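You operate a simulated robot arm through the tools that you are given. There is no shell and no other tool. Be economical: measure what you need, move in short steps, check, and stop when the job is done.

You run a simulated two-armed robot. Do the job below in one go: nothing can be reset, and whatever is moved stays where it is left.

Task
Hold the teal wash tub on the top of the side bench steady with one hand and put the purple cloth in it with the other. Then put the purple net bag on the belt corner of the grading bench. Then pull the box lid open. The order counts. Set down upright: purple net bag.

The check looks at the end state, three seconds after you hand in, the way a careful person would. Anything else that was tipped, shoved, dropped, spilled or broken makes it a failure. Lids that push on must go on centred and level and be pressed home; caps that screw on are set level and turned clockwise until they are tight. Flat cloth is picked up by pressing the open fingertips on it (5 to 10 N) and closing them slowly along it; thin cloth reads only 2 to 8 mm in the jaws.

Robot
Two 7-joint arms with two-finger grippers on one trunk, on a base that drives. Base frame: it is fixed to the floor where the robot stands at the start and does not move with it; the origin is under the middle of the robot, x ahead of it, y to its left, z up; the surface under the hand at the start is at about z = 0.78. Units: m, rad, N and s.
The left shoulder is at the start at [0.07, 0.139, 1.445], the right one opposite. With the tool pointing down near the work surface each hand reaches from about 0.1 to 0.62 m from the robot's upright axis, wherever it stands, measured 20 degrees to its own side. Places, roughly: belt corner of the grading bench (26x24 cm) [-2.7, -3.92, 0.74]; box lid [0.5, -0.5, 0.9]; purple cloth (6x4x4 cm) [0.5, -0.2, 0.8]; purple net bag (12x9x15 cm) [-3.3, -0.8, 0.8]; teal wash tub (15x14x11 cm) [0.5, 0.7, 0.8]. Payload 3.43 kg a hand.
Tool frame (each hand has its own): the origin (TCP) lies between the finger pads and is the grasp point; the fingertips stand 0.03 m ahead of it; z points along the fingers, y is the line along which they close. Largest opening 0.104 m; the body of the gripper starts 0.057 m behind the TCP.
Orientation is that of the tool frame in the base frame, as a unit quaternion [w, x, y, z]. With the fingers straight down and closing along the base's y, the tool's x points along the base's -x, its y along +y and its z along -z.

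Tools
- The arms move only by the tool servo_tool. It takes "left_commands", "right_commands" or both (then of equal length, played together; a hand with none holds still); each is a list of rows, each a list of 7 numbers: the shift along the tool's x, y, z in m, then the turn, a rotation vector about the tool's x, y, z in degrees, then the gripper command, from -1 (fully open) to 1 (shut), values between in proportion. In form: [[dx, dy, dz, ax, ay, az, fingers], ...]. A call has 1 to 8 rows; each row shifts and turns the commanded pose from where the row before left it, along the tool's axes as they then stand. A row lasts 0.2 s, in which the tool goes at most 0.05 m and 0.15 rad; a call with a longer step from one row to the next is refused whole, and so is a gripper value outside its range. A pose out of reach is approached as far as the arm can. The call stops where the force on the tool passes 40 N (or 10 N more than at its start, if that is more) or the arm is blocked; 0.2 s more then pass. Each finger travels about 0.045 m/s and halts on what it meets, pressing with about 24 N; the grip force reading is that of the motor and also rises with nothing between the fingers. The clock runs only during rows and for 0.2 s after the last one: add rows that do not move to give the fingers time. It gives the time, the measured TCP pose, the force on the tool (base axes), the opening and the grip force at its end, in the units of the frame above (readings bear some noise), with the torque about the TCP (base axes, N m) and any sound that the robot's microphone picked up.
- Cameras (640 x 400 px; columns grow to the right, rows downward): "scene" is now at [0.129, 0.003, 1.6539]; the picture's right is [0.03, -1.00, 0.00], its down [-0.75, -0.02, -0.66] and it looks along [0.66, 0.02, -0.75] (base axes); focal length 268 px, centre (320, 200). "left" rides on the left gripper at [0.067, -0.018, -0.09] in its tool frame; the picture's right is [0.25, 0.97, 0.00], its down [-0.73, 0.19, -0.66] and it looks along [-0.63, 0.17, 0.75] (tool axes); focal length 218 px, centre (320, 200). "right" rides on the right gripper at [0.067, 0.018, -0.09] in its tool frame; the picture's right is [-0.25, 0.97, 0.00], its down [-0.73, -0.19, -0.66] and it looks along [-0.64, -0.17, 0.75] (tool axes); focal length 218 px, centre (320, 200).
- grab_frame(camera): a new picture of that camera. It takes no simulated time.
- move_column(by): slides the trunk up (or, below 0, down) by that many m; the arms and the scene camera ride with it, the base frame stays. It gives what a move gives, with no picture.
- drive_base(legs): drives the robot by 1 to 6 legs, each [ahead, left, turn to the left] in m, m and rad, along the robot's own axes; the way and the turn of a leg run together, so that a leg with both is an arc; at most 1.5 m and 3.142 rad a leg. The arms and the cameras ride along, it lands a little off, and it stops where it bumps. It gives what a move gives.
- head_to(pan, tilt): turns the head with the scene camera to pan (to the left, within 1.501 rad either way) and tilt (down, from -0.506 to 1.204), counted from straight ahead of the robot. It gives what a move gives.
- pixel_to_xyz(camera, pixels): for up to 12 pixels [column, row] of the newest picture of that camera ("zoom" is the newest enlarged one), the place [x, y, z] in the base frame of the surface seen there, good to about 0.002 m. It takes no simulated time.
- zoom(camera, box): a new picture of the part [left, top, right, bottom] of that camera's present view, enlarged. It takes no simulated time.
- close_job(): hands the job in; it is judged then, once.

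Keep the steps short. Do not move on a guess: measure, check each grasp and each placing, and mend mistakes. In all there are 110 turns and 92 pictures (those below and enlarged ones count). Leave the grippers open and the arms clear of the work at the hand-in unless told otherwise, and finish with a single line.

The tools are called as a command line: name --argument value ..., lists and objects as JSON in quotes. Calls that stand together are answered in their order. servo_tool: Moves the arms, as the interface text tells. Its arguments: {"type":"object","properties":{"left_commands":{"type":"array"},"right_commands":{"type":"array"}},"required":[]} The other tools are called the same way: move_column (by) slides the trunk up or down; drive_base (legs) drives the base; head_to (pan, tilt) turns the head that bears the scene camera; grab_frame (camera) takes a picture; pixel_to_xyz (camera, pixels) gives the place of the surface under pixels of a picture; zoom (camera, box) takes an enlarged picture of a part of a camera's view; close_job () hands the job in.

At the start:

```text
clock: 0.0
left_tcp_pos: [0.5651, 0.2927, 1.2248]
left_tcp_rot: [0.0, 0.001, 1.0, 0.0]
left_wrist_force: [-0.3, 0.2, -0.4]
left_torque: [-0.03, 0.01, -0.04]
left_grip_width: 0.1039
left_gripper_force: 0.1
right_tcp_pos: [0.5511, -0.1545, 1.0454]
right_tcp_rot: [0.0, 0.0, 1.0, 0.0]
right_wrist_force: [0.8, 0.7, -0.6]
right_torque: [-0.01, 0.0, -0.01]
right_grip_width: 0.1038
right_gripper_force: 0.0
trunk travel left (down, up): [-0.94, 0.0]
robot x, y, heading: [-0.0041, 0.003, -0.001]
head pan, tilt: [0.026, 0.852]
```

scene: 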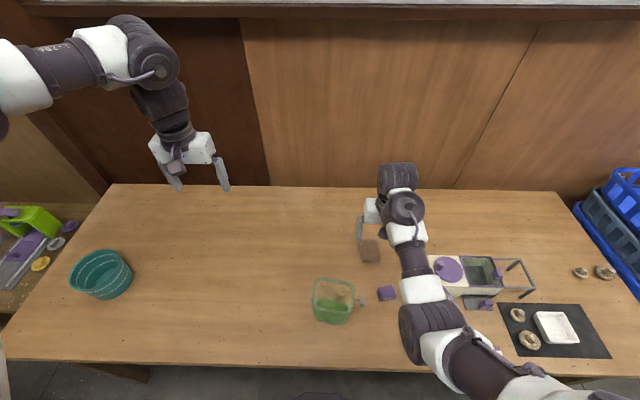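
right: 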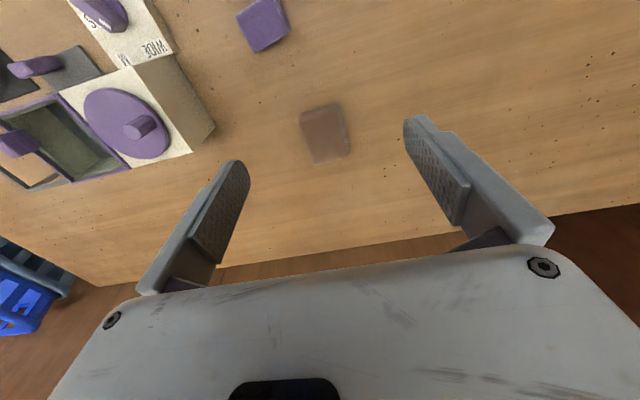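
left: 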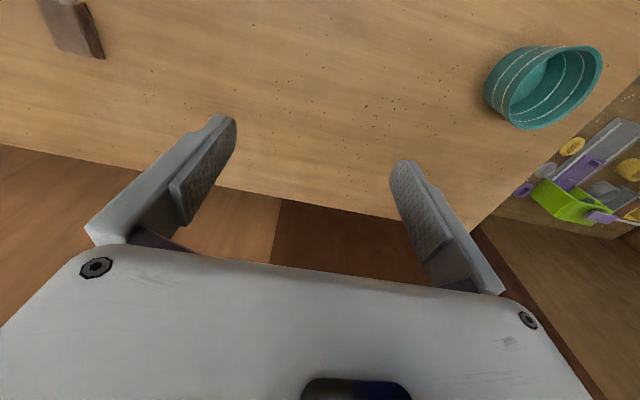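

I see the teal tub near (100,274), a purple block-like thing near (386,293) and a box near (480,272). I'll look closer and measure them.

zoom --camera "scene" --box '[300, 200, 620, 400]'

pixel_to_xyz --camera "scene" --pixels '[[386, 293], [70, 275], [133, 275], [100, 252], [103, 297], [103, 270], [448, 268], [482, 273], [515, 285], [515, 265], [333, 300], [369, 250]]'

pixel_to_xyz --camera "right" --pixels '[[263, 22], [326, 133], [125, 120], [140, 127], [55, 145], [15, 145], [100, 10], [35, 67], [212, 130], [193, 152], [240, 15], [287, 30]]'

```text
2.00 times, centred on (460, 300) of scene
```

zoom: 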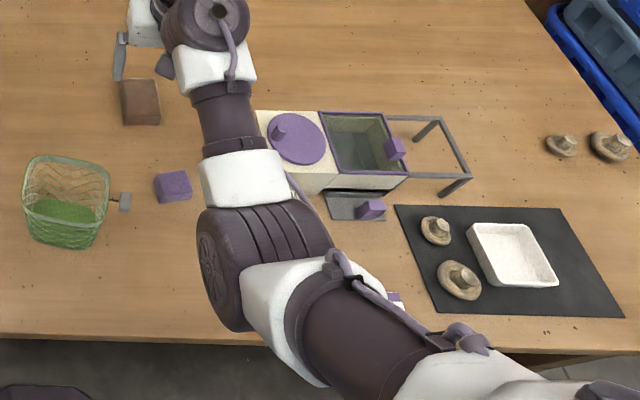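

```text
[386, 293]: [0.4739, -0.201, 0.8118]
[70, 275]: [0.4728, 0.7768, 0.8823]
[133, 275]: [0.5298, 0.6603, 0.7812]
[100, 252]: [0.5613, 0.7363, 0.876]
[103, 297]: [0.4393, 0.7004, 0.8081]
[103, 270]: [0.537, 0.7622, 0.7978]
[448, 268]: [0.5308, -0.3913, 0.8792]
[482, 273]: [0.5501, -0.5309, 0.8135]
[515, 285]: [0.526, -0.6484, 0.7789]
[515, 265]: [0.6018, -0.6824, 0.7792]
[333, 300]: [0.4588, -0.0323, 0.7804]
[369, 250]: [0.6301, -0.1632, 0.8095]
```

```text
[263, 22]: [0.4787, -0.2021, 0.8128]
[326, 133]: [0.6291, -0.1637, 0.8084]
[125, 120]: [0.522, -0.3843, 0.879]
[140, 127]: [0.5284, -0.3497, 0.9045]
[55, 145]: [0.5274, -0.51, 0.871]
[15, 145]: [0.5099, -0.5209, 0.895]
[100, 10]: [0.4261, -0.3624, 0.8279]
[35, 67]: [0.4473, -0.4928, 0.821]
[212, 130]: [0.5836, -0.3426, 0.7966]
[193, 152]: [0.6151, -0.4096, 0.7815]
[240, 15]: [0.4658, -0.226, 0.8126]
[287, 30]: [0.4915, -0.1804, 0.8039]
```

The purple item is a small folded piece at about (0.478,-0.202), top 0.812. I'll zoom for its edges and the basket's stub beside it.

zoom --camera "scene" --box '[340, 270, 420, 320]'

pixel_to_xyz --camera "zoom" --pixels '[[305, 150], [425, 130], [445, 215], [325, 240], [360, 180], [180, 230], [175, 200], [330, 262], [480, 180], [260, 150]]'

```text
8.00 times, centred on (380, 295) of scene
```

zoom: 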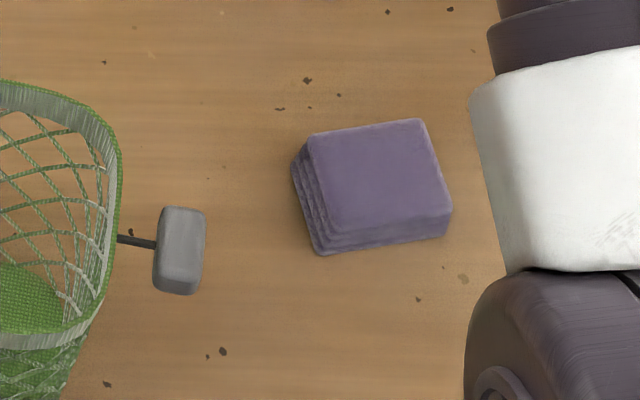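

```text
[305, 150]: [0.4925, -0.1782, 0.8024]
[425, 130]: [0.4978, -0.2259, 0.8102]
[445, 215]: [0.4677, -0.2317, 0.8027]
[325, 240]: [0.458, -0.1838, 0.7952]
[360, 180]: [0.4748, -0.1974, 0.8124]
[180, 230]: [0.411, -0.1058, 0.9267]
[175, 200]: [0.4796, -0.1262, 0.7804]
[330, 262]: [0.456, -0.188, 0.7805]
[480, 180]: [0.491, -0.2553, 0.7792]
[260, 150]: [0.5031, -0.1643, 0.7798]
```

It's a neatly folded cloth, centre about (0.479,-0.205), turned about 9°. A grey knob of the green basket stands at (0.41,-0.106). I'll bring the right hand above the cloth.

servo_tool --right_commands '[[0.024, -0.017, 0.03, 0, 0, 0, -0.54], [0.024, -0.017, 0.03, 0, 0, 0, -0.54], [0.024, -0.0165, 0.03, 0, 0, 0, -0.54], [0, 0, 0.03, 0, 0, -5, -0.54], [0, 0, 0.03, 0, 0, -4.5, -0.54], [0, 0, 0, 0, 0, 0, -0.54]]'

grab_frame --camera "right"

```text
clock: 1.4
left_tcp_pos: [0.5637, 0.2933, 1.2231]
left_tcp_rot: [0.001, 0.0, 1.0, 0.0]
left_wrist_force: [-0.2, 0.5, 0.3]
left_torque: [-0.02, 0.04, 0.0]
left_grip_width: 0.1041
left_gripper_force: 0.1
right_tcp_pos: [0.4802, -0.2058, 0.8961]
right_tcp_rot: [0.0, -0.083, 0.997, 0.0]
right_wrist_force: [-0.1, 0.2, -0.6]
right_torque: [0.01, 0.02, -0.01]
right_grip_width: 0.0802
right_gripper_force: 0.0
trunk travel left (down, up): [-0.94, 0.0]
robot x, y, heading: [0.0009, 0.0024, 0.0]
head pan, tilt: [0.026, 0.852]
```

```text
86 pictures are left
```

right: 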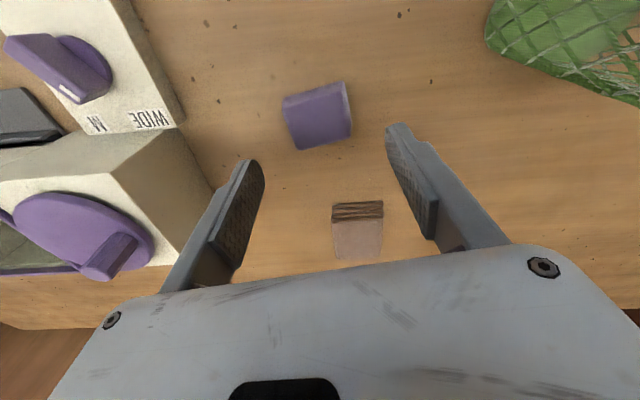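

The cloth sits between the fingers and lines up. Lowering by 8 cm.

servo_tool --right_commands '[[0, 0, 0.03, 0, 0, 0, -0.54], [0, 0, 0.03, 0, 0, 0, -0.54], [0, 0, 0.02, 0, 0, 0, -0.54], [0, 0, 0, 0, 0, 0, -0.54]]'

grab_frame --camera "right"

```text
clock: 2.4
left_tcp_pos: [0.5637, 0.2935, 1.2237]
left_tcp_rot: [0.001, 0.0, 1.0, 0.0]
left_wrist_force: [-0.4, -0.1, -0.6]
left_torque: [-0.03, 0.04, -0.03]
left_grip_width: 0.104
left_gripper_force: 0.1
right_tcp_pos: [0.4789, -0.204, 0.8148]
right_tcp_rot: [0.0, -0.082, 0.997, 0.001]
right_wrist_force: [-0.6, 0.6, 0.2]
right_torque: [0.04, -0.02, 0.0]
right_grip_width: 0.0803
right_gripper_force: 0.0
trunk travel left (down, up): [-0.94, 0.0]
robot x, y, heading: [0.0019, 0.0035, -0.0]
head pan, tilt: [0.026, 0.852]
```

```text
85 pictures are left
```

right: 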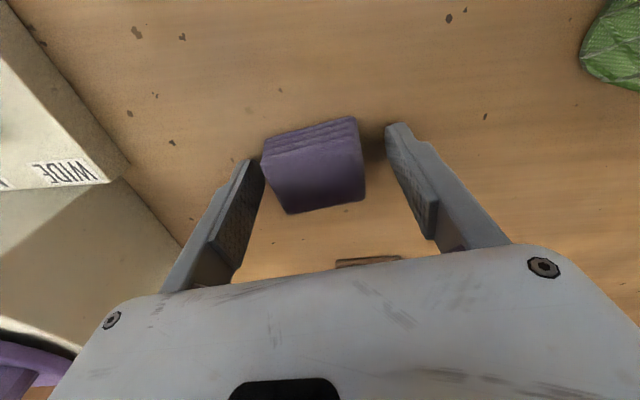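

Fingers straddle the cloth. Closing.

servo_tool --right_commands '[[0, 0, 0, 0, 0, 0, -0.2], [0, 0, 0, 0, 0, 0, 0.1], [0, 0, 0, 0, 0, 0, 0.3], [0, 0, 0, 0, 0, 0, 0.5], [0, 0, 0, 0, 0, 0, 0.7], [0, 0, 0, 0, 0, 0, 0.8]]'

grab_frame --camera "right"

```text
clock: 3.8
left_tcp_pos: [0.564, 0.2923, 1.2236]
left_tcp_rot: [-0.002, 0.0, 1.0, 0.0]
left_wrist_force: [0.8, -1.1, -0.2]
left_torque: [0.0, 0.02, 0.03]
left_grip_width: 0.1042
left_gripper_force: 0.1
right_tcp_pos: [0.4795, -0.2046, 0.8158]
right_tcp_rot: [0.0, -0.083, 0.997, 0.0]
right_wrist_force: [0.5, 0.0, 0.0]
right_torque: [0.0, 0.0, 0.01]
right_grip_width: 0.0546
right_gripper_force: 24.2
trunk travel left (down, up): [-0.94, 0.0]
robot x, y, heading: [-0.0021, 0.0012, -0.001]
head pan, tilt: [0.026, 0.852]
```

```text
84 pictures are left
```

right: 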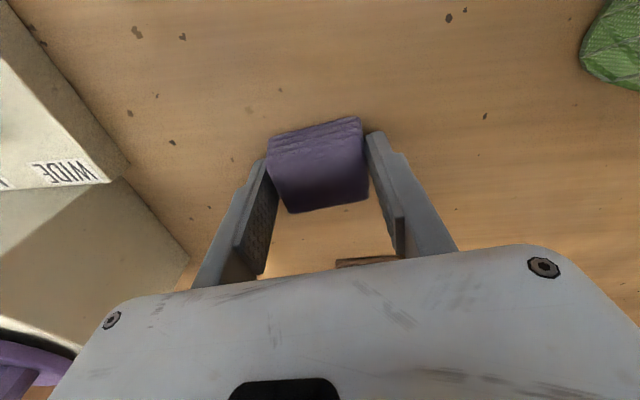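

Gripped at 54.6 mm with 24 N. Lifting well clear.

servo_tool --right_commands '[[0, 0, -0.02, 0, 0, 0, 0.8], [0, 0, -0.04, 0, 0, 0, 0.8], [0, 0, -0.05, 0, 0, 0, 0.8], [0, 0, -0.05, 0, 0, 0, 0.8], [0, 0, -0.05, 0, 0, 0, 0.8], [0, 0, -0.02, 0, 0, 0, 0.8], [0, 0, 0, 0, 0, 0, 0.8]]'

grab_frame --camera "right"

grab_frame --camera "scene"

```text
clock: 5.4
left_tcp_pos: [0.5643, 0.2932, 1.2235]
left_tcp_rot: [-0.001, 0.0, 1.0, 0.0]
left_wrist_force: [-0.3, -0.4, -1.2]
left_torque: [-0.01, -0.01, -0.01]
left_grip_width: 0.1041
left_gripper_force: 0.0
right_tcp_pos: [0.48, -0.2049, 1.0133]
right_tcp_rot: [0.001, -0.083, 0.997, 0.0]
right_wrist_force: [0.5, -0.8, 0.7]
right_torque: [0.03, -0.01, 0.0]
right_grip_width: 0.0546
right_gripper_force: 24.1
right hand out of reach, approached as far as the arm can: row 5, 6
trunk travel left (down, up): [-0.94, 0.0]
robot x, y, heading: [-0.0003, -0.0008, 0.003]
head pan, tilt: [0.026, 0.852]
```

```text
83 pictures are left
```

right: 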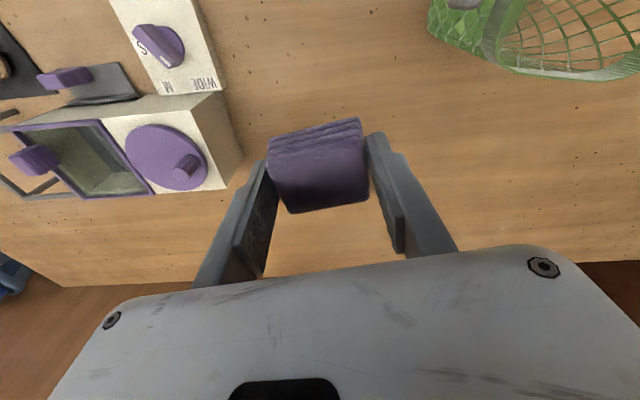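

```text
82 pictures are left
```

scene: 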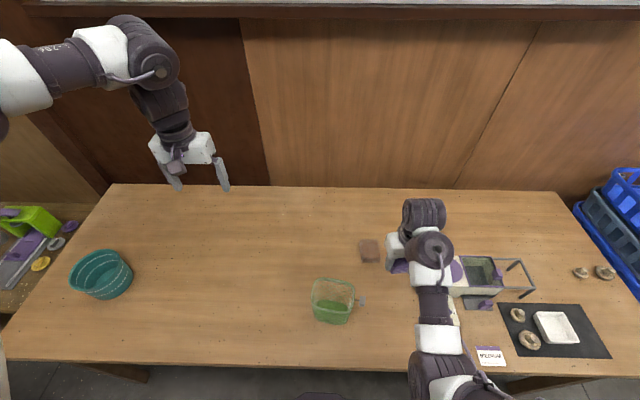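

Cloth is held and clear. Before driving left, I'll look to the left for room.

head_to --pan 0.9 --tilt 0.75

grab_frame --camera "scene"

```text
clock: 6.6
left_tcp_pos: [0.5639, 0.2927, 1.2234]
left_tcp_rot: [0.0, 0.0, 1.0, 0.0]
left_wrist_force: [0.4, -0.1, -0.3]
left_torque: [0.01, -0.03, 0.0]
left_grip_width: 0.1041
left_gripper_force: 0.0
right_tcp_pos: [0.4797, -0.2042, 1.0116]
right_tcp_rot: [0.001, -0.084, 0.996, 0.001]
right_wrist_force: [-0.1, -0.8, 0.3]
right_torque: [0.0, 0.01, 0.0]
right_grip_width: 0.0548
right_gripper_force: 23.9
trunk travel left (down, up): [-0.94, 0.0]
robot x, y, heading: [0.0, 0.0033, -0.002]
head pan, tilt: [0.901, 0.75]
```

```text
81 pictures are left
```

scene: 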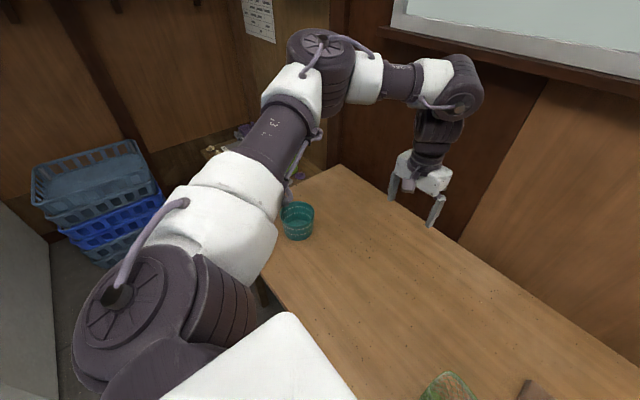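

pixel_to_xyz --camera "scene" --pixels '[[95, 160], [150, 215], [110, 262], [260, 15], [330, 165], [260, 270], [200, 60], [315, 55], [230, 210], [10, 250], [265, 300], [297, 222]]'

```text
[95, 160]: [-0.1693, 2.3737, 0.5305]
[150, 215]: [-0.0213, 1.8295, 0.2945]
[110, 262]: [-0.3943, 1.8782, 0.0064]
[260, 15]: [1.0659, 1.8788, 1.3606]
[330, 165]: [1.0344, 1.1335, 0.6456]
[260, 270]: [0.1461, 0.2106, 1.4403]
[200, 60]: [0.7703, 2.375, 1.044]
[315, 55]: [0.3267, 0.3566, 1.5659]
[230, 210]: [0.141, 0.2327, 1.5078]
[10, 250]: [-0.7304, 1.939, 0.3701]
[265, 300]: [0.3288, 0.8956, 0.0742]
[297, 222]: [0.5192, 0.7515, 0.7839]
```

There's free floor to about y = 1.8. Driving left 0.6 m.

drive_base --legs '[[0, 0.6, 0]]'

head_to --pan 0.1 --tilt 0.9

grab_frame --camera "scene"

grab_frame --camera "left"

```text
clock: 10.0
left_tcp_pos: [0.5673, 0.8894, 1.2242]
left_tcp_rot: [0.0, 0.003, 1.0, 0.0]
left_wrist_force: [-0.1, -0.2, 0.7]
left_torque: [0.0, -0.05, -0.02]
left_grip_width: 0.1041
left_gripper_force: 0.0
right_tcp_pos: [0.4801, 0.3928, 1.0126]
right_tcp_rot: [0.001, -0.079, 0.997, 0.0]
right_wrist_force: [0.1, -0.7, -0.3]
right_torque: [0.06, -0.03, -0.01]
right_grip_width: 0.0549
right_gripper_force: 24.2
trunk travel left (down, up): [-0.94, 0.0]
robot x, y, heading: [0.0035, 0.601, -0.006]
head pan, tilt: [0.901, 0.75]
```

```text
clock: 11.1
left_tcp_pos: [0.5679, 0.8903, 1.2238]
left_tcp_rot: [-0.001, 0.004, 1.0, 0.0]
left_wrist_force: [0.3, 1.0, 0.4]
left_torque: [-0.02, -0.01, 0.03]
left_grip_width: 0.1042
left_gripper_force: 0.0
right_tcp_pos: [0.4815, 0.3925, 1.0118]
right_tcp_rot: [0.001, -0.079, 0.997, 0.0]
right_wrist_force: [0.1, -0.8, -0.2]
right_torque: [0.0, 0.02, -0.03]
right_grip_width: 0.0546
right_gripper_force: 24.6
trunk travel left (down, up): [-0.94, 0.0]
robot x, y, heading: [0.0021, 0.601, -0.006]
head pan, tilt: [0.099, 0.901]
```

```text
80 pictures are left
```

scene: 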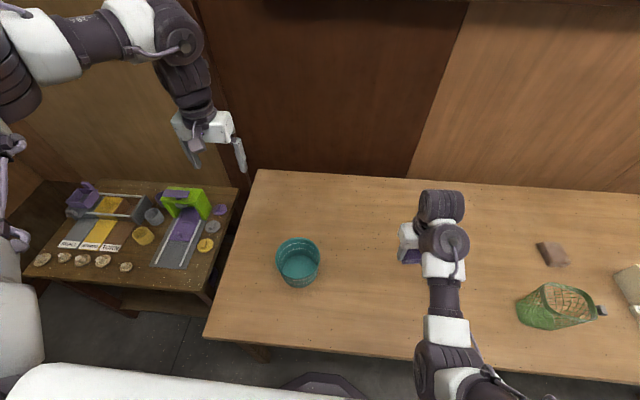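

```text
79 pictures are left
```

left: 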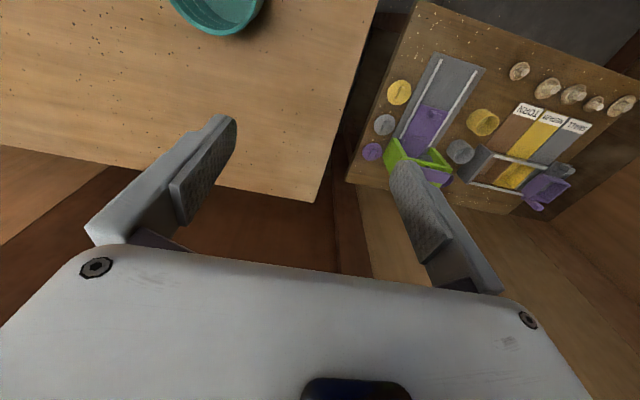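

zoom --camera "scene" --box '[250, 225, 346, 285]'

pixel_to_xyz --camera "zoom" --pixels '[[177, 175], [185, 165], [458, 140], [300, 92], [310, 103], [400, 110], [330, 290], [195, 240], [440, 250], [330, 215], [335, 400], [462, 175]]'

```text
6.67 times, centred on (298, 255) of scene
```

zoom: 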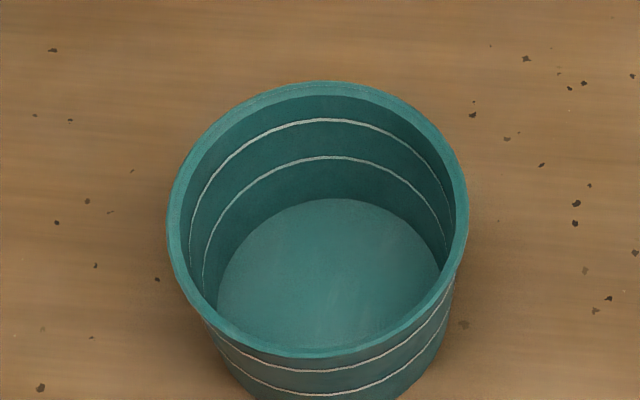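

```text
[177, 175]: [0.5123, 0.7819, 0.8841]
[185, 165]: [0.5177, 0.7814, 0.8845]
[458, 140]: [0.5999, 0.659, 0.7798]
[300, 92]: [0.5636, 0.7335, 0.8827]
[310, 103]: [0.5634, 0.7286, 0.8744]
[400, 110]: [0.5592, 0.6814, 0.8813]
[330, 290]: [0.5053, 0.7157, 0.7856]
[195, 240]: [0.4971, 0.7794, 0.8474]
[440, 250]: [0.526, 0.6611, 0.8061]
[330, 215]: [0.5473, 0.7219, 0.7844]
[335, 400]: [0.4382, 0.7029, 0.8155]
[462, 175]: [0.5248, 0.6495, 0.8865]
```

Rim at z ≈ 0.885, centre about (0.497,0.715), radius about 0.07. I plan to grip the left rim with the left hand. The right hand will be turned 90° and tilted away so the two don't touch. First the left hand goes above the left rim.

servo_tool --left_commands '[[0.0101, -0.0156, 0.038, 0, 0, 0, -1], [0.0101, -0.0156, 0.038, 0, 0, 0, -1], [0.0101, -0.0156, 0.038, 0, 0, 0, -1], [0.0101, -0.0156, 0.038, 0, 0, 0, -1], [0.0101, -0.0156, 0.038, 0, 0, 0, -1], [0.0101, -0.0156, 0.038, 0, 0, 0, -1], [0.0101, -0.0156, 0.038, 4, 0, 0, -1], [0, 0, 0, 0, 0, 0, -1]]'

grab_frame --camera "left"

```text
clock: 12.9
left_tcp_pos: [0.4955, 0.7824, 0.9558]
left_tcp_rot: [0.001, 0.003, 0.999, -0.035]
left_wrist_force: [0.0, 0.8, 0.2]
left_torque: [-0.01, 0.01, 0.02]
left_grip_width: 0.1042
left_gripper_force: 0.1
right_tcp_pos: [0.4798, 0.3936, 1.0116]
right_tcp_rot: [0.001, -0.08, 0.997, 0.0]
right_wrist_force: [0.6, -0.7, 0.6]
right_torque: [0.02, 0.0, -0.01]
right_grip_width: 0.055
right_gripper_force: 24.0
trunk travel left (down, up): [-0.94, 0.0]
robot x, y, heading: [-0.0003, 0.6018, -0.007]
head pan, tilt: [0.099, 0.901]
```

```text
77 pictures are left
```

left: 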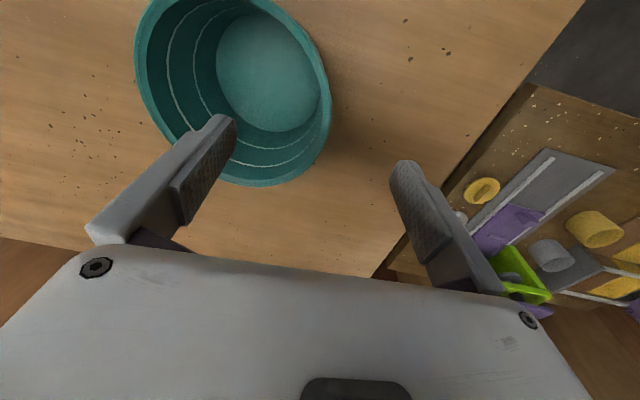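

Measuring the rim through the left camera at its outermost part, near (328,110).

pixel_to_xyz --camera "left" --pixels '[[327, 110], [322, 130], [315, 60], [140, 60], [260, 180], [324, 85], [270, 90], [215, 3]]'

```text
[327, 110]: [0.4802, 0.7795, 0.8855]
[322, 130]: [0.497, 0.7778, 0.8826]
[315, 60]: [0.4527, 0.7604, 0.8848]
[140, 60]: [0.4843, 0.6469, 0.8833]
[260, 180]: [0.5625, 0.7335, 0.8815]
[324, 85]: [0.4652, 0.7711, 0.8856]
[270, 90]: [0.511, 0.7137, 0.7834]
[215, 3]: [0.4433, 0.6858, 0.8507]
```

Rim wall lies at y ≈ 0.779 at x = 0.497. Lowering the left hand 7 cm to straddle it.

servo_tool --left_commands '[[0, 0.003, 0.03, 0, 0, 0, -1], [0, 0.002, 0.025, 0, 0, 0, -1], [0, 0, 0.013, 0, 0, 0, -1], [0, 0, 0, 0, 0, 0, -1]]'

grab_frame --camera "left"

```text
clock: 13.9
left_tcp_pos: [0.4957, 0.783, 0.8894]
left_tcp_rot: [0.0, 0.004, 0.999, -0.036]
left_wrist_force: [0.2, 0.3, -0.2]
left_torque: [0.04, 0.03, 0.0]
left_grip_width: 0.104
left_gripper_force: 0.1
right_tcp_pos: [0.48, 0.3943, 1.0118]
right_tcp_rot: [0.001, -0.08, 0.997, 0.0]
right_wrist_force: [-0.1, 0.0, -0.4]
right_torque: [-0.03, 0.0, -0.01]
right_grip_width: 0.0552
right_gripper_force: 24.0
trunk travel left (down, up): [-0.94, 0.0]
robot x, y, heading: [0.005, 0.604, -0.007]
head pan, tilt: [0.099, 0.901]
```

```text
76 pictures are left
```

left: 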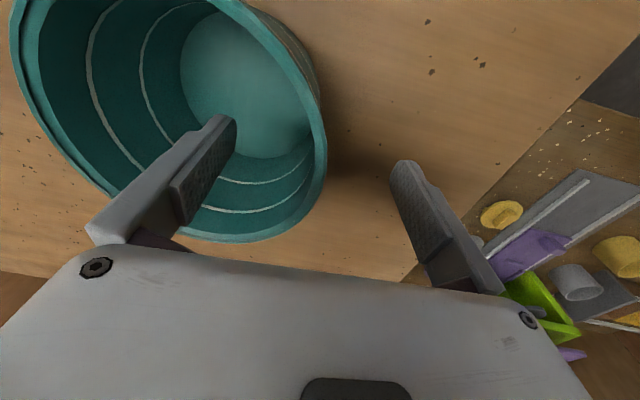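

The wall is about 3 mm to the right of centre. I'll nudge that way and close slowly.

servo_tool --left_commands '[[0, -0.0035, 0, 0, 0, 0, -0.6], [0, 0, 0, 0, 0, 0, -0.2], [0, 0, 0, 0, 0, 0, 0.2], [0, 0, 0, 0, 0, 0, 0.5], [0, 0, 0, 0, 0, 0, 0.6], [0, 0, 0, 0, 0, 0, 0.65]]'

grab_frame --camera "left"

```text
clock: 15.3
left_tcp_pos: [0.4973, 0.779, 0.8896]
left_tcp_rot: [0.0, 0.003, 0.999, -0.035]
left_wrist_force: [0.2, -0.1, 0.3]
left_torque: [0.0, -0.01, 0.0]
left_grip_width: 0.0183
left_gripper_force: 0.0
right_tcp_pos: [0.4798, 0.3935, 1.013]
right_tcp_rot: [0.001, -0.08, 0.997, 0.0]
right_wrist_force: [0.6, 0.0, -0.3]
right_torque: [0.03, 0.03, 0.0]
right_grip_width: 0.0549
right_gripper_force: 24.3
trunk travel left (down, up): [-0.94, 0.0]
robot x, y, heading: [0.0019, 0.5998, -0.003]
head pan, tilt: [0.099, 0.901]
```

```text
75 pictures are left
```

left: 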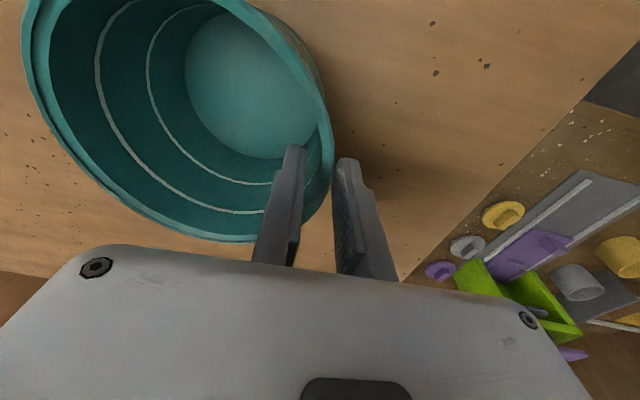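

Well centred. Closing the rest of the way onto the rim.

servo_tool --left_commands '[[0, 0.001, 0, 0, 0, 0, 0.7], [0, 0, 0, 0, 0, 0, 0.78], [0, 0, 0, 0, 0, 0, 0.86], [0, 0, 0, 0, 0, 0, 0.94], [0, 0, 0, 0, 0, 0, 0.94]]'

grab_frame --camera "scene"

```text
clock: 16.5
left_tcp_pos: [0.4951, 0.7786, 0.89]
left_tcp_rot: [-0.001, 0.003, 0.999, -0.036]
left_wrist_force: [-0.8, -0.1, 2.0]
left_torque: [-0.2, 0.28, -0.12]
left_grip_width: 0.0074
left_gripper_force: 24.0
right_tcp_pos: [0.4806, 0.395, 1.0122]
right_tcp_rot: [0.001, -0.08, 0.997, 0.0]
right_wrist_force: [0.2, -0.8, -1.2]
right_torque: [0.0, 0.0, 0.0]
right_grip_width: 0.0546
right_gripper_force: 23.3
trunk travel left (down, up): [-0.94, 0.0]
robot x, y, heading: [0.007, 0.5995, -0.005]
head pan, tilt: [0.099, 0.901]
```

```text
74 pictures are left
```

scene: 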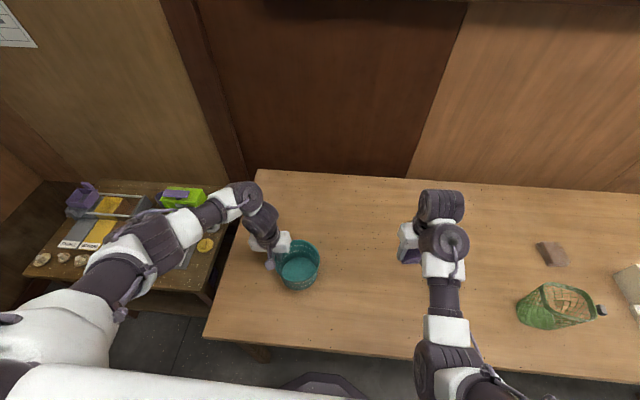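

The rim is held (7.4 mm, 24 N). Now turning the right hand about its own axis, 8° at a time.

servo_tool --right_commands '[[0, 0, 0, 0, 0, -8, 0.8], [0, 0, 0, 0, 0, -8, 0.8], [0, 0, 0, 0, 0, -8, 0.8], [0, 0, 0, 0, 0, -8, 0.8], [0, 0, 0, 0, 0, -8, 0.8], [0, 0, 0, 0, 0, -8, 0.8], [0, 0, 0, 0, 0, -8, 0.8], [0, 0, 0, 0, 0, -8, 0.8]]'

```text
clock: 18.3
left_tcp_pos: [0.4952, 0.7803, 0.8899]
left_tcp_rot: [0.0, 0.002, 0.999, -0.035]
left_wrist_force: [0.1, -1.2, 1.6]
left_torque: [-0.23, 0.18, -0.07]
left_grip_width: 0.0072
left_gripper_force: 23.8
right_tcp_pos: [0.4805, 0.3943, 1.0131]
right_tcp_rot: [0.001, -0.597, 0.803, -0.001]
right_wrist_force: [0.3, -0.5, 0.4]
right_torque: [0.03, 0.01, 0.04]
right_grip_width: 0.0547
right_gripper_force: 23.5
trunk travel left (down, up): [-0.94, 0.0]
robot x, y, heading: [0.002, 0.6005, -0.008]
head pan, tilt: [0.099, 0.901]
```

servo_tool --right_commands '[[0, 0, 0, 0, 0, -8, 0.8], [0, 0, 0, 0, 0, -8, 0.8], [0, 0, 0, 0, -8, 0, 0.8], [0, 0, 0, 0, -8, 0, 0.8], [0, 0, 0, 0, -8, 0, 0.8], [0, 0, 0, 0, 0, 0, 0.8]]'

grab_frame --camera "scene"

grab_frame --camera "right"

```text
clock: 19.9
left_tcp_pos: [0.496, 0.7796, 0.8894]
left_tcp_rot: [0.0, 0.004, 0.999, -0.036]
left_wrist_force: [-0.3, 0.8, 1.6]
left_torque: [-0.16, 0.08, -0.02]
left_grip_width: 0.0076
left_gripper_force: 24.1
right_tcp_pos: [0.4597, 0.3756, 0.9848]
right_tcp_rot: [0.132, -0.684, 0.705, 0.132]
right_wrist_force: [-0.5, 0.2, -1.2]
right_torque: [-0.02, 0.03, -0.01]
right_grip_width: 0.0547
right_gripper_force: 23.9
right hand out of reach, approached as far as the arm can: row 4, 5
trunk travel left (down, up): [-0.94, 0.0]
robot x, y, heading: [0.0047, 0.602, -0.005]
head pan, tilt: [0.099, 0.901]
stopped in row 6 (right hand): the arm was blocked; the commanded pose is now the measured one
```

```text
73 pictures are left
```

scene: 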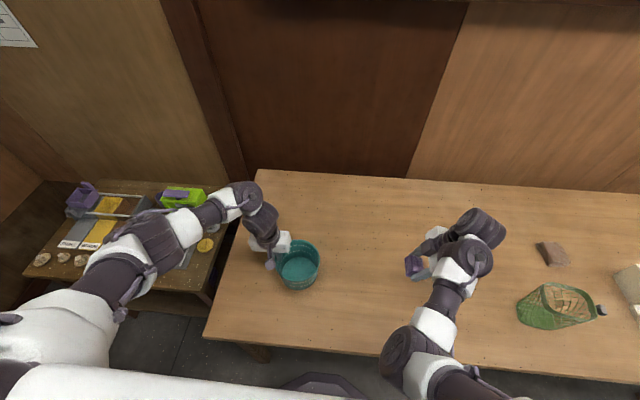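

```text
72 pictures are left
```

right: 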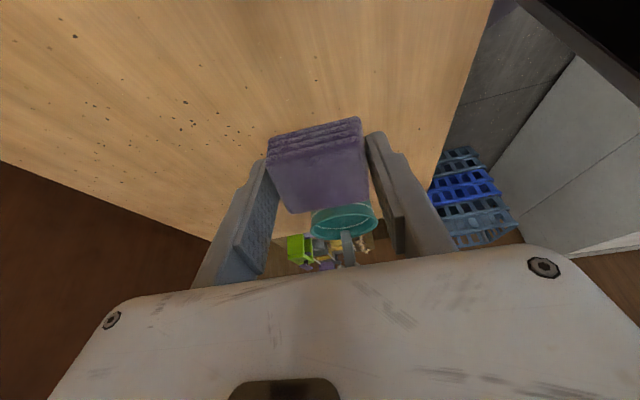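

The right hand is turned and tilted about 22°, with its pose known. I'll move it left towards the tub at this height, most of the way, then check.

servo_tool --right_commands '[[-0.0373, -0.0035, 0.0147, 0, 0, 0, 0.8], [-0.0373, -0.0035, 0.0147, 0, 0, 0, 0.8], [-0.0373, -0.0035, 0.0147, 0, 0, 0, 0.8], [-0.0373, -0.0035, 0.0147, 0, 0, 0, 0.8], [-0.0373, -0.0035, 0.0147, 0, 0, 0, 0.8], [-0.0373, -0.0035, 0.0147, 0, 0, 0, 0.8], [0, 0, 0, 0, 0, 0, 0.8]]'

grab_frame --camera "scene"

```text
clock: 20.8
left_tcp_pos: [0.4966, 0.7809, 0.8888]
left_tcp_rot: [0.0, 0.002, 0.999, -0.036]
left_wrist_force: [-0.5, -0.1, 2.1]
left_torque: [-0.24, 0.14, 0.0]
left_grip_width: 0.0072
left_gripper_force: 24.7
right_tcp_pos: [0.4857, 0.416, 0.9798]
right_tcp_rot: [0.089, -0.676, 0.728, 0.071]
right_wrist_force: [0.3, 0.5, -0.7]
right_torque: [0.02, 0.0, 0.03]
right_grip_width: 0.0548
right_gripper_force: 23.8
trunk travel left (down, up): [-0.94, 0.0]
robot x, y, heading: [0.0027, 0.6029, -0.009]
head pan, tilt: [0.099, 0.901]
stopped in row 4 (right hand): the arm was blocked; the commanded pose is now the measured one
```

```text
71 pictures are left
```

scene: 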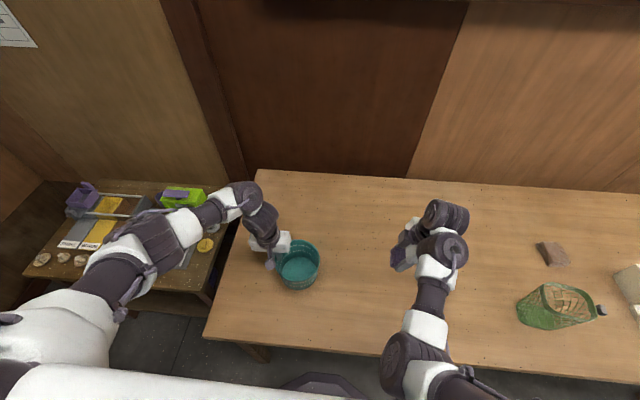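

The right arm seems to be at a joint limit at this height, and it lost some tilt. I'll go lower over bare table, then try the tilt again.

servo_tool --right_commands '[[0.009, 0.0007, 0.039, 0, 0, 0, 0.8], [0.009, 0.0007, 0.039, 0, 0, 0, 0.8], [0, 0, 0, 0, -8, 0, 0.8], [0, 0, 0, 0, 0, 0, 0.8]]'

```text
clock: 21.8
left_tcp_pos: [0.4967, 0.7797, 0.8909]
left_tcp_rot: [0.0, 0.002, 0.999, -0.035]
left_wrist_force: [0.0, 0.3, 2.2]
left_torque: [-0.21, 0.03, -0.01]
left_grip_width: 0.0075
left_gripper_force: 24.0
right_tcp_pos: [0.4824, 0.4052, 0.8992]
right_tcp_rot: [0.134, -0.668, 0.723, 0.113]
right_wrist_force: [-0.3, 0.5, 0.1]
right_torque: [0.0, -0.04, 0.01]
right_grip_width: 0.0545
right_gripper_force: 24.0
trunk travel left (down, up): [-0.94, 0.0]
robot x, y, heading: [-0.0038, 0.6037, -0.006]
head pan, tilt: [0.099, 0.901]
```

Tilt is back at this height. Moving left and slightly up in small steps.

servo_tool --right_commands '[[-0.0356, -0.001, 0.0051, 0, 0, 0, 0.8], [-0.0356, -0.001, 0.0051, 0, 0, 0, 0.8], [-0.0356, -0.001, 0.0051, 0, 0, 0, 0.8], [-0.0356, -0.001, 0.0051, 0, 0, 0, 0.8], [0, 0, 0, 0, 0, 0, 0.8]]'

```text
clock: 23.2
left_tcp_pos: [0.4969, 0.7788, 0.8892]
left_tcp_rot: [0.0, 0.003, 0.999, -0.035]
left_wrist_force: [0.0, -0.6, 1.3]
left_torque: [-0.24, 0.1, -0.05]
left_grip_width: 0.0073
left_gripper_force: 24.0
right_tcp_pos: [0.516, 0.4724, 0.9276]
right_tcp_rot: [0.11, -0.661, 0.74, 0.064]
right_wrist_force: [-0.7, 0.5, 0.8]
right_torque: [0.01, 0.02, -0.01]
right_grip_width: 0.055
right_gripper_force: 23.5
trunk travel left (down, up): [-0.94, 0.0]
robot x, y, heading: [0.0009, 0.5993, -0.011]
head pan, tilt: [0.099, 0.901]
stopped in row 5 (right hand): the arm was blocked; the commanded pose is now the measured one
```

The right arm's limits stop this posture here. New plan: drive further left, have the left hand hold the back-left of the rim, and bring the right hand in with about 45° of yaw from the front-right. First, let go of the rim gently and rise straight up.

servo_tool --left_commands '[[0, 0, 0, 0, 0, 0, 0.7], [0, 0, 0, 0, 0, 0, 0.4], [0, 0, 0, 0, 0, 0, 0.4], [0, 0, -0.03, 0, 0, 0, 0.4], [0, 0, -0.04, 0, 0, 0, 0.4], [0, 0, -0.04, 0, 0, 0, 0.4], [0, 0, -0.03, 0, 0, 0, 0.4], [0, 0, 0, 0, 0, 0, 0.4]]'

grab_frame --camera "scene"

```text
clock: 25.0
left_tcp_pos: [0.4959, 0.7904, 1.0299]
left_tcp_rot: [0.0, 0.003, 0.999, -0.035]
left_wrist_force: [0.3, -0.1, -0.3]
left_torque: [0.01, 0.0, 0.03]
left_grip_width: 0.0314
left_gripper_force: 0.1
right_tcp_pos: [0.5155, 0.4737, 0.9276]
right_tcp_rot: [0.11, -0.661, 0.74, 0.063]
right_wrist_force: [0.6, 0.5, 0.1]
right_torque: [-0.02, 0.02, 0.0]
right_grip_width: 0.0547
right_gripper_force: 24.1
trunk travel left (down, up): [-0.94, 0.0]
robot x, y, heading: [0.0006, 0.6027, -0.002]
head pan, tilt: [0.099, 0.901]
```

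```text
70 pictures are left
```

scene: 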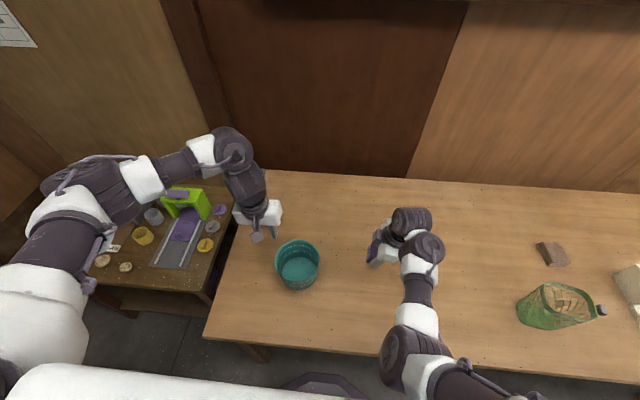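

The tub hasn't moved. Unwinding the right hand's yaw to about 45°.

servo_tool --right_commands '[[0, 0, 0, 1.88, 0.39, 7.37, 0.8], [0, 0, 0, 1.88, 0.39, 7.37, 0.8], [0, 0, 0, 1.88, 0.39, 7.37, 0.8], [0, 0, 0, 1.88, 0.39, 7.37, 0.8], [0, 0, 0, 1.88, 0.39, 7.37, 0.8], [0, 0, 0, 0, 0, 0, 0.8]]'

```text
clock: 26.4
left_tcp_pos: [0.4971, 0.7898, 1.0302]
left_tcp_rot: [-0.001, 0.003, 0.999, -0.036]
left_wrist_force: [0.2, -0.1, -0.4]
left_torque: [-0.01, -0.02, 0.03]
left_grip_width: 0.0313
left_gripper_force: 0.1
right_tcp_pos: [0.5163, 0.475, 0.9276]
right_tcp_rot: [0.126, -0.383, 0.915, 0.026]
right_wrist_force: [-1.3, 0.7, 0.0]
right_torque: [0.0, 0.03, 0.02]
right_grip_width: 0.0546
right_gripper_force: 23.8
trunk travel left (down, up): [-0.94, 0.0]
robot x, y, heading: [0.0012, 0.5994, -0.01]
head pan, tilt: [0.099, 0.901]
```

servo_tool --right_commands '[[0.032, -0.0075, -0.018, 0, 0, 0, 0.8], [0.032, -0.0075, -0.018, 0, 0, 0, 0.8], [0, 0, 0, 0, 0, 0, 0.8]]'

drive_base --legs '[[0, 0.12, 0]]'

grab_frame --camera "scene"

```text
clock: 27.2
left_tcp_pos: [0.4969, 0.7886, 1.0288]
left_tcp_rot: [0.0, 0.003, 0.999, -0.034]
left_wrist_force: [0.1, 0.1, 0.9]
left_torque: [0.0, -0.02, 0.0]
left_grip_width: 0.0315
left_gripper_force: 0.1
right_tcp_pos: [0.478, 0.4148, 0.9481]
right_tcp_rot: [0.124, -0.384, 0.914, 0.025]
right_wrist_force: [0.6, 0.6, -0.8]
right_torque: [0.01, -0.01, -0.01]
right_grip_width: 0.0546
right_gripper_force: 23.8
trunk travel left (down, up): [-0.94, 0.0]
robot x, y, heading: [0.0004, 0.6021, -0.007]
head pan, tilt: [0.099, 0.901]
```

```text
clock: 28.4
left_tcp_pos: [0.4978, 0.9066, 1.0312]
left_tcp_rot: [0.0, 0.003, 0.999, -0.034]
left_wrist_force: [-0.1, -0.5, 0.9]
left_torque: [0.03, 0.02, 0.01]
left_grip_width: 0.0313
left_gripper_force: 0.0
right_tcp_pos: [0.4769, 0.5325, 0.948]
right_tcp_rot: [0.125, -0.384, 0.914, 0.027]
right_wrist_force: [0.1, 0.8, -0.4]
right_torque: [0.05, 0.02, 0.0]
right_grip_width: 0.055
right_gripper_force: 23.9
trunk travel left (down, up): [-0.94, 0.0]
robot x, y, heading: [0.0025, 0.7185, -0.009]
head pan, tilt: [0.099, 0.901]
```

```text
69 pictures are left
```

scene: 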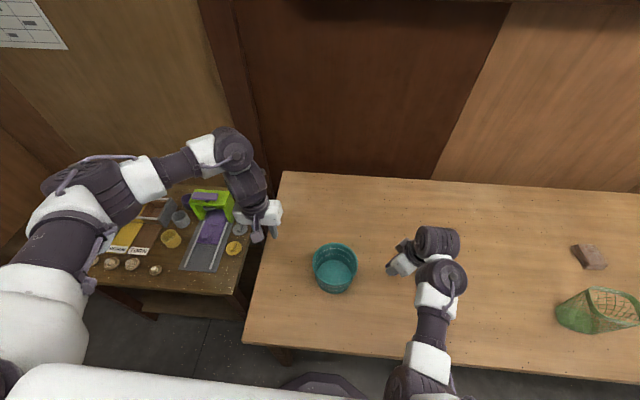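

Now turning the left hand 45° the other way so that it closes across the back-left wall.

servo_tool --left_commands '[[0, 0, 0, 0, 0.51, 7.48, -0.2], [0, 0, 0, 0, 0.51, 7.48, -0.2], [0, 0, 0, 0, 0.51, 7.48, -0.2], [0, 0, 0, 0, 0.51, 7.48, -0.2], [0, 0, 0, 0, 0.51, 7.48, -0.2], [0, 0, 0, 0, 0.51, 7.48, -0.2], [0, 0, 0, 0, 0, 0, -0.2]]'

zoom --camera "scene" --box '[288, 235, 384, 295]'

pixel_to_xyz --camera "zoom" --pixels '[[165, 160], [462, 180], [320, 70], [220, 110], [310, 368], [220, 100], [400, 110], [200, 120], [310, 300]]'

```text
clock: 30.0
left_tcp_pos: [0.4974, 0.9092, 1.0296]
left_tcp_rot: [-0.012, 0.386, 0.922, -0.033]
left_wrist_force: [-0.5, -1.2, -0.7]
left_torque: [0.02, 0.01, 0.04]
left_grip_width: 0.0623
left_gripper_force: 0.0
right_tcp_pos: [0.4767, 0.5349, 0.9484]
right_tcp_rot: [0.125, -0.383, 0.915, 0.026]
right_wrist_force: [0.6, 0.2, -0.4]
right_torque: [-0.04, -0.01, 0.01]
right_grip_width: 0.0548
right_gripper_force: 24.0
trunk travel left (down, up): [-0.94, 0.0]
robot x, y, heading: [0.0035, 0.7256, -0.007]
head pan, tilt: [0.099, 0.901]
```

```text
6.67 times, centred on (336, 265) of scene
```

zoom: 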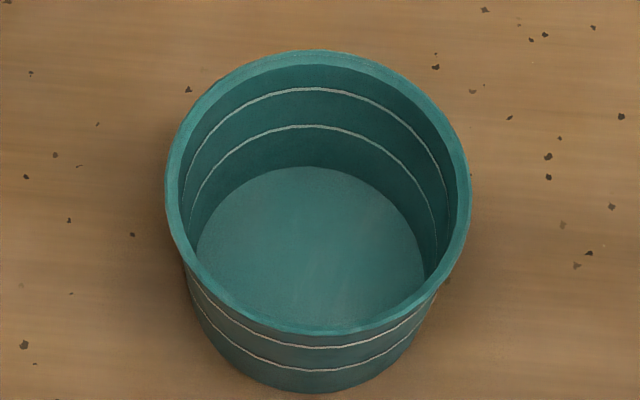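

```text
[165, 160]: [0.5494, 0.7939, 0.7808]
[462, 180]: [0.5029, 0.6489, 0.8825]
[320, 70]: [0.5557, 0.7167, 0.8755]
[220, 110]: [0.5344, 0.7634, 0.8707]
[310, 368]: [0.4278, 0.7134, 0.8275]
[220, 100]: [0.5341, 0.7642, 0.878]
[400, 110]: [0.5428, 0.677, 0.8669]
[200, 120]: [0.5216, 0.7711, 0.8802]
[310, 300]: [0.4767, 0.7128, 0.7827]
```

Tub centre confirmed near (0.497,0.714). Moving the left hand above the back-left rim at (0.546,0.764).

servo_tool --left_commands '[[-0.0343, -0.0155, 0.0188, 0, 0, 0, -0.2], [-0.0343, -0.0155, 0.0188, 0, 0, 0, -0.2], [-0.0343, -0.0155, 0.0188, 0, 0, 0, -0.2], [-0.0343, -0.0155, 0.0188, 0, 0, 0, -0.2], [0, 0, 0, 0, 0, 0, -0.2]]'

grab_frame --camera "left"

```text
clock: 31.2
left_tcp_pos: [0.5454, 0.7647, 0.9591]
left_tcp_rot: [-0.012, 0.385, 0.922, -0.032]
left_wrist_force: [-1.0, 0.2, -0.5]
left_torque: [-0.01, 0.03, 0.0]
left_grip_width: 0.0624
left_gripper_force: 0.0
right_tcp_pos: [0.4768, 0.5339, 0.9496]
right_tcp_rot: [0.123, -0.384, 0.915, 0.025]
right_wrist_force: [0.8, 0.3, 0.3]
right_torque: [-0.04, 0.01, -0.04]
right_grip_width: 0.0546
right_gripper_force: 24.0
trunk travel left (down, up): [-0.94, 0.0]
robot x, y, heading: [0.0058, 0.7232, -0.01]
head pan, tilt: [0.099, 0.901]
```

```text
67 pictures are left
```

left: 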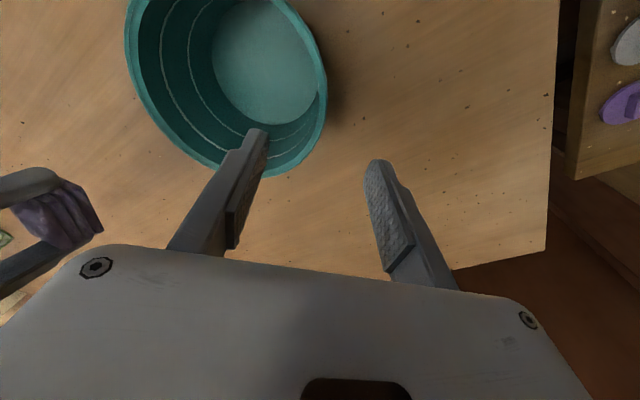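

pixel_to_xyz --camera "left" --pixels '[[323, 100], [318, 125], [310, 145], [295, 162], [325, 75]]'

```text
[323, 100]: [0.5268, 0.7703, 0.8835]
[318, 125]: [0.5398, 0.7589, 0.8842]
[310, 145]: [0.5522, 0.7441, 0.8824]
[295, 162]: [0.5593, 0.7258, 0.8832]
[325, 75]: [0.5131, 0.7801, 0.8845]
```

Wall is at about (0.542,0.761) here, so it lines up. Lowering 7 cm and closing slowly to a narrow gap.

servo_tool --left_commands '[[0, 0, 0.03, 0, 0, 0, -0.2], [0, 0, 0.025, 0, 0, 0, -0.2], [0, 0, 0.014, 0, 0, 0, -0.2], [0, 0, 0, 0, 0, 0, -0.2], [0, 0, 0, 0, 0, 0, 0.2], [0, 0, 0, 0, 0, 0, 0.5], [0, 0, 0, 0, 0, 0, 0.65]]'

grab_frame --camera "left"

```text
clock: 32.8
left_tcp_pos: [0.5425, 0.7609, 0.8904]
left_tcp_rot: [-0.013, 0.386, 0.922, -0.033]
left_wrist_force: [-0.7, -0.3, -0.3]
left_torque: [-0.02, 0.0, -0.01]
left_grip_width: 0.0182
left_gripper_force: 0.2
right_tcp_pos: [0.4772, 0.5337, 0.947]
right_tcp_rot: [0.126, -0.383, 0.915, 0.026]
right_wrist_force: [-0.1, 0.5, -0.8]
right_torque: [-0.02, 0.05, -0.04]
right_grip_width: 0.0548
right_gripper_force: 24.2
trunk travel left (down, up): [-0.94, 0.0]
robot x, y, heading: [0.0037, 0.7252, -0.006]
head pan, tilt: [0.099, 0.901]
```

```text
66 pictures are left
```

left: 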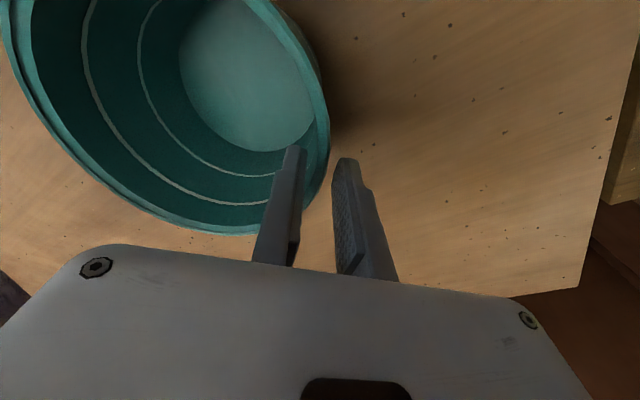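

The wall runs between both fingers. Closing on it.

servo_tool --left_commands '[[0, 0, 0, 0, 0, 0, 0.7], [0, 0, 0, 0, 0, 0, 0.78], [0, 0, 0, 0, 0, 0, 0.86], [0, 0, 0, 0, 0, 0, 0.94], [0, 0, 0, 0, 0, 0, 0.94]]'

grab_frame --camera "scene"

```text
clock: 34.0
left_tcp_pos: [0.5424, 0.7601, 0.891]
left_tcp_rot: [-0.013, 0.386, 0.922, -0.032]
left_wrist_force: [-0.5, -0.2, 2.5]
left_torque: [-0.23, 0.12, -0.01]
left_grip_width: 0.0086
left_gripper_force: 24.2
right_tcp_pos: [0.4775, 0.5342, 0.9486]
right_tcp_rot: [0.124, -0.384, 0.914, 0.025]
right_wrist_force: [0.3, -0.2, -0.6]
right_torque: [0.01, 0.0, -0.01]
right_grip_width: 0.055
right_gripper_force: 24.0
trunk travel left (down, up): [-0.94, 0.0]
robot x, y, heading: [0.0038, 0.7223, -0.009]
head pan, tilt: [0.099, 0.901]
```

```text
65 pictures are left
```

scene: 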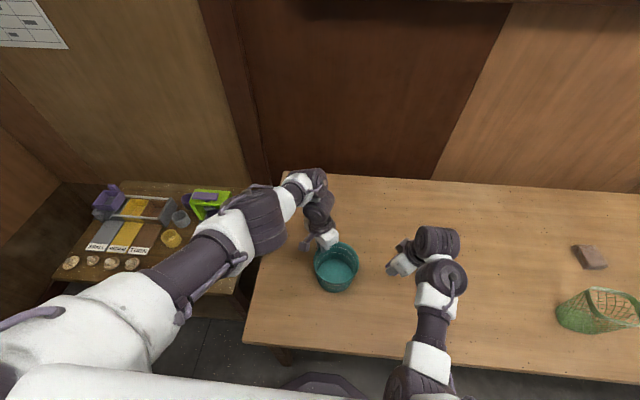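

The rim is held (8.6 mm, 24 N). Bringing the right hand with the cloth over the tub at a safe height.

servo_tool --right_commands '[[-0.0301, 0.0283, 0.0045, 0, 0, 0, 0.8], [-0.0301, 0.0283, 0.0045, 0, 0, 0, 0.8], [-0.0301, 0.0283, 0.0045, 0, 0, 0, 0.8], [-0.0301, 0.0283, 0.0045, 0, 0, 0, 0.8], [0, 0, 0, 0, 0, 0, 0.8]]'

grab_frame --camera "right"

grab_frame --camera "scene"

```text
clock: 35.2
left_tcp_pos: [0.5434, 0.7601, 0.8907]
left_tcp_rot: [-0.012, 0.386, 0.922, -0.032]
left_wrist_force: [0.2, 0.8, 3.7]
left_torque: [-0.14, 0.12, -0.02]
left_grip_width: 0.0082
left_gripper_force: 23.9
right_tcp_pos: [0.4807, 0.7021, 0.956]
right_tcp_rot: [0.126, -0.383, 0.915, 0.026]
right_wrist_force: [0.1, 0.5, -1.0]
right_torque: [0.02, 0.02, -0.05]
right_grip_width: 0.0547
right_gripper_force: 24.4
trunk travel left (down, up): [-0.94, 0.0]
robot x, y, heading: [0.0011, 0.7225, -0.008]
head pan, tilt: [0.099, 0.901]
```

```text
64 pictures are left
```

right: 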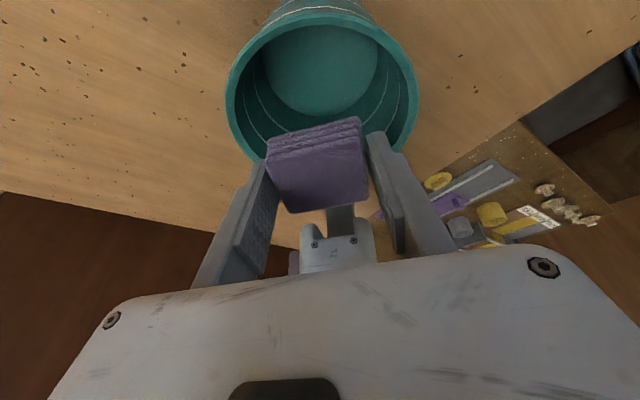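

```text
63 pictures are left
```

scene: 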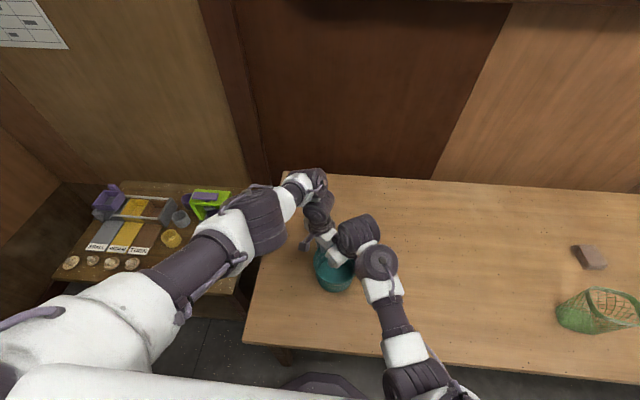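

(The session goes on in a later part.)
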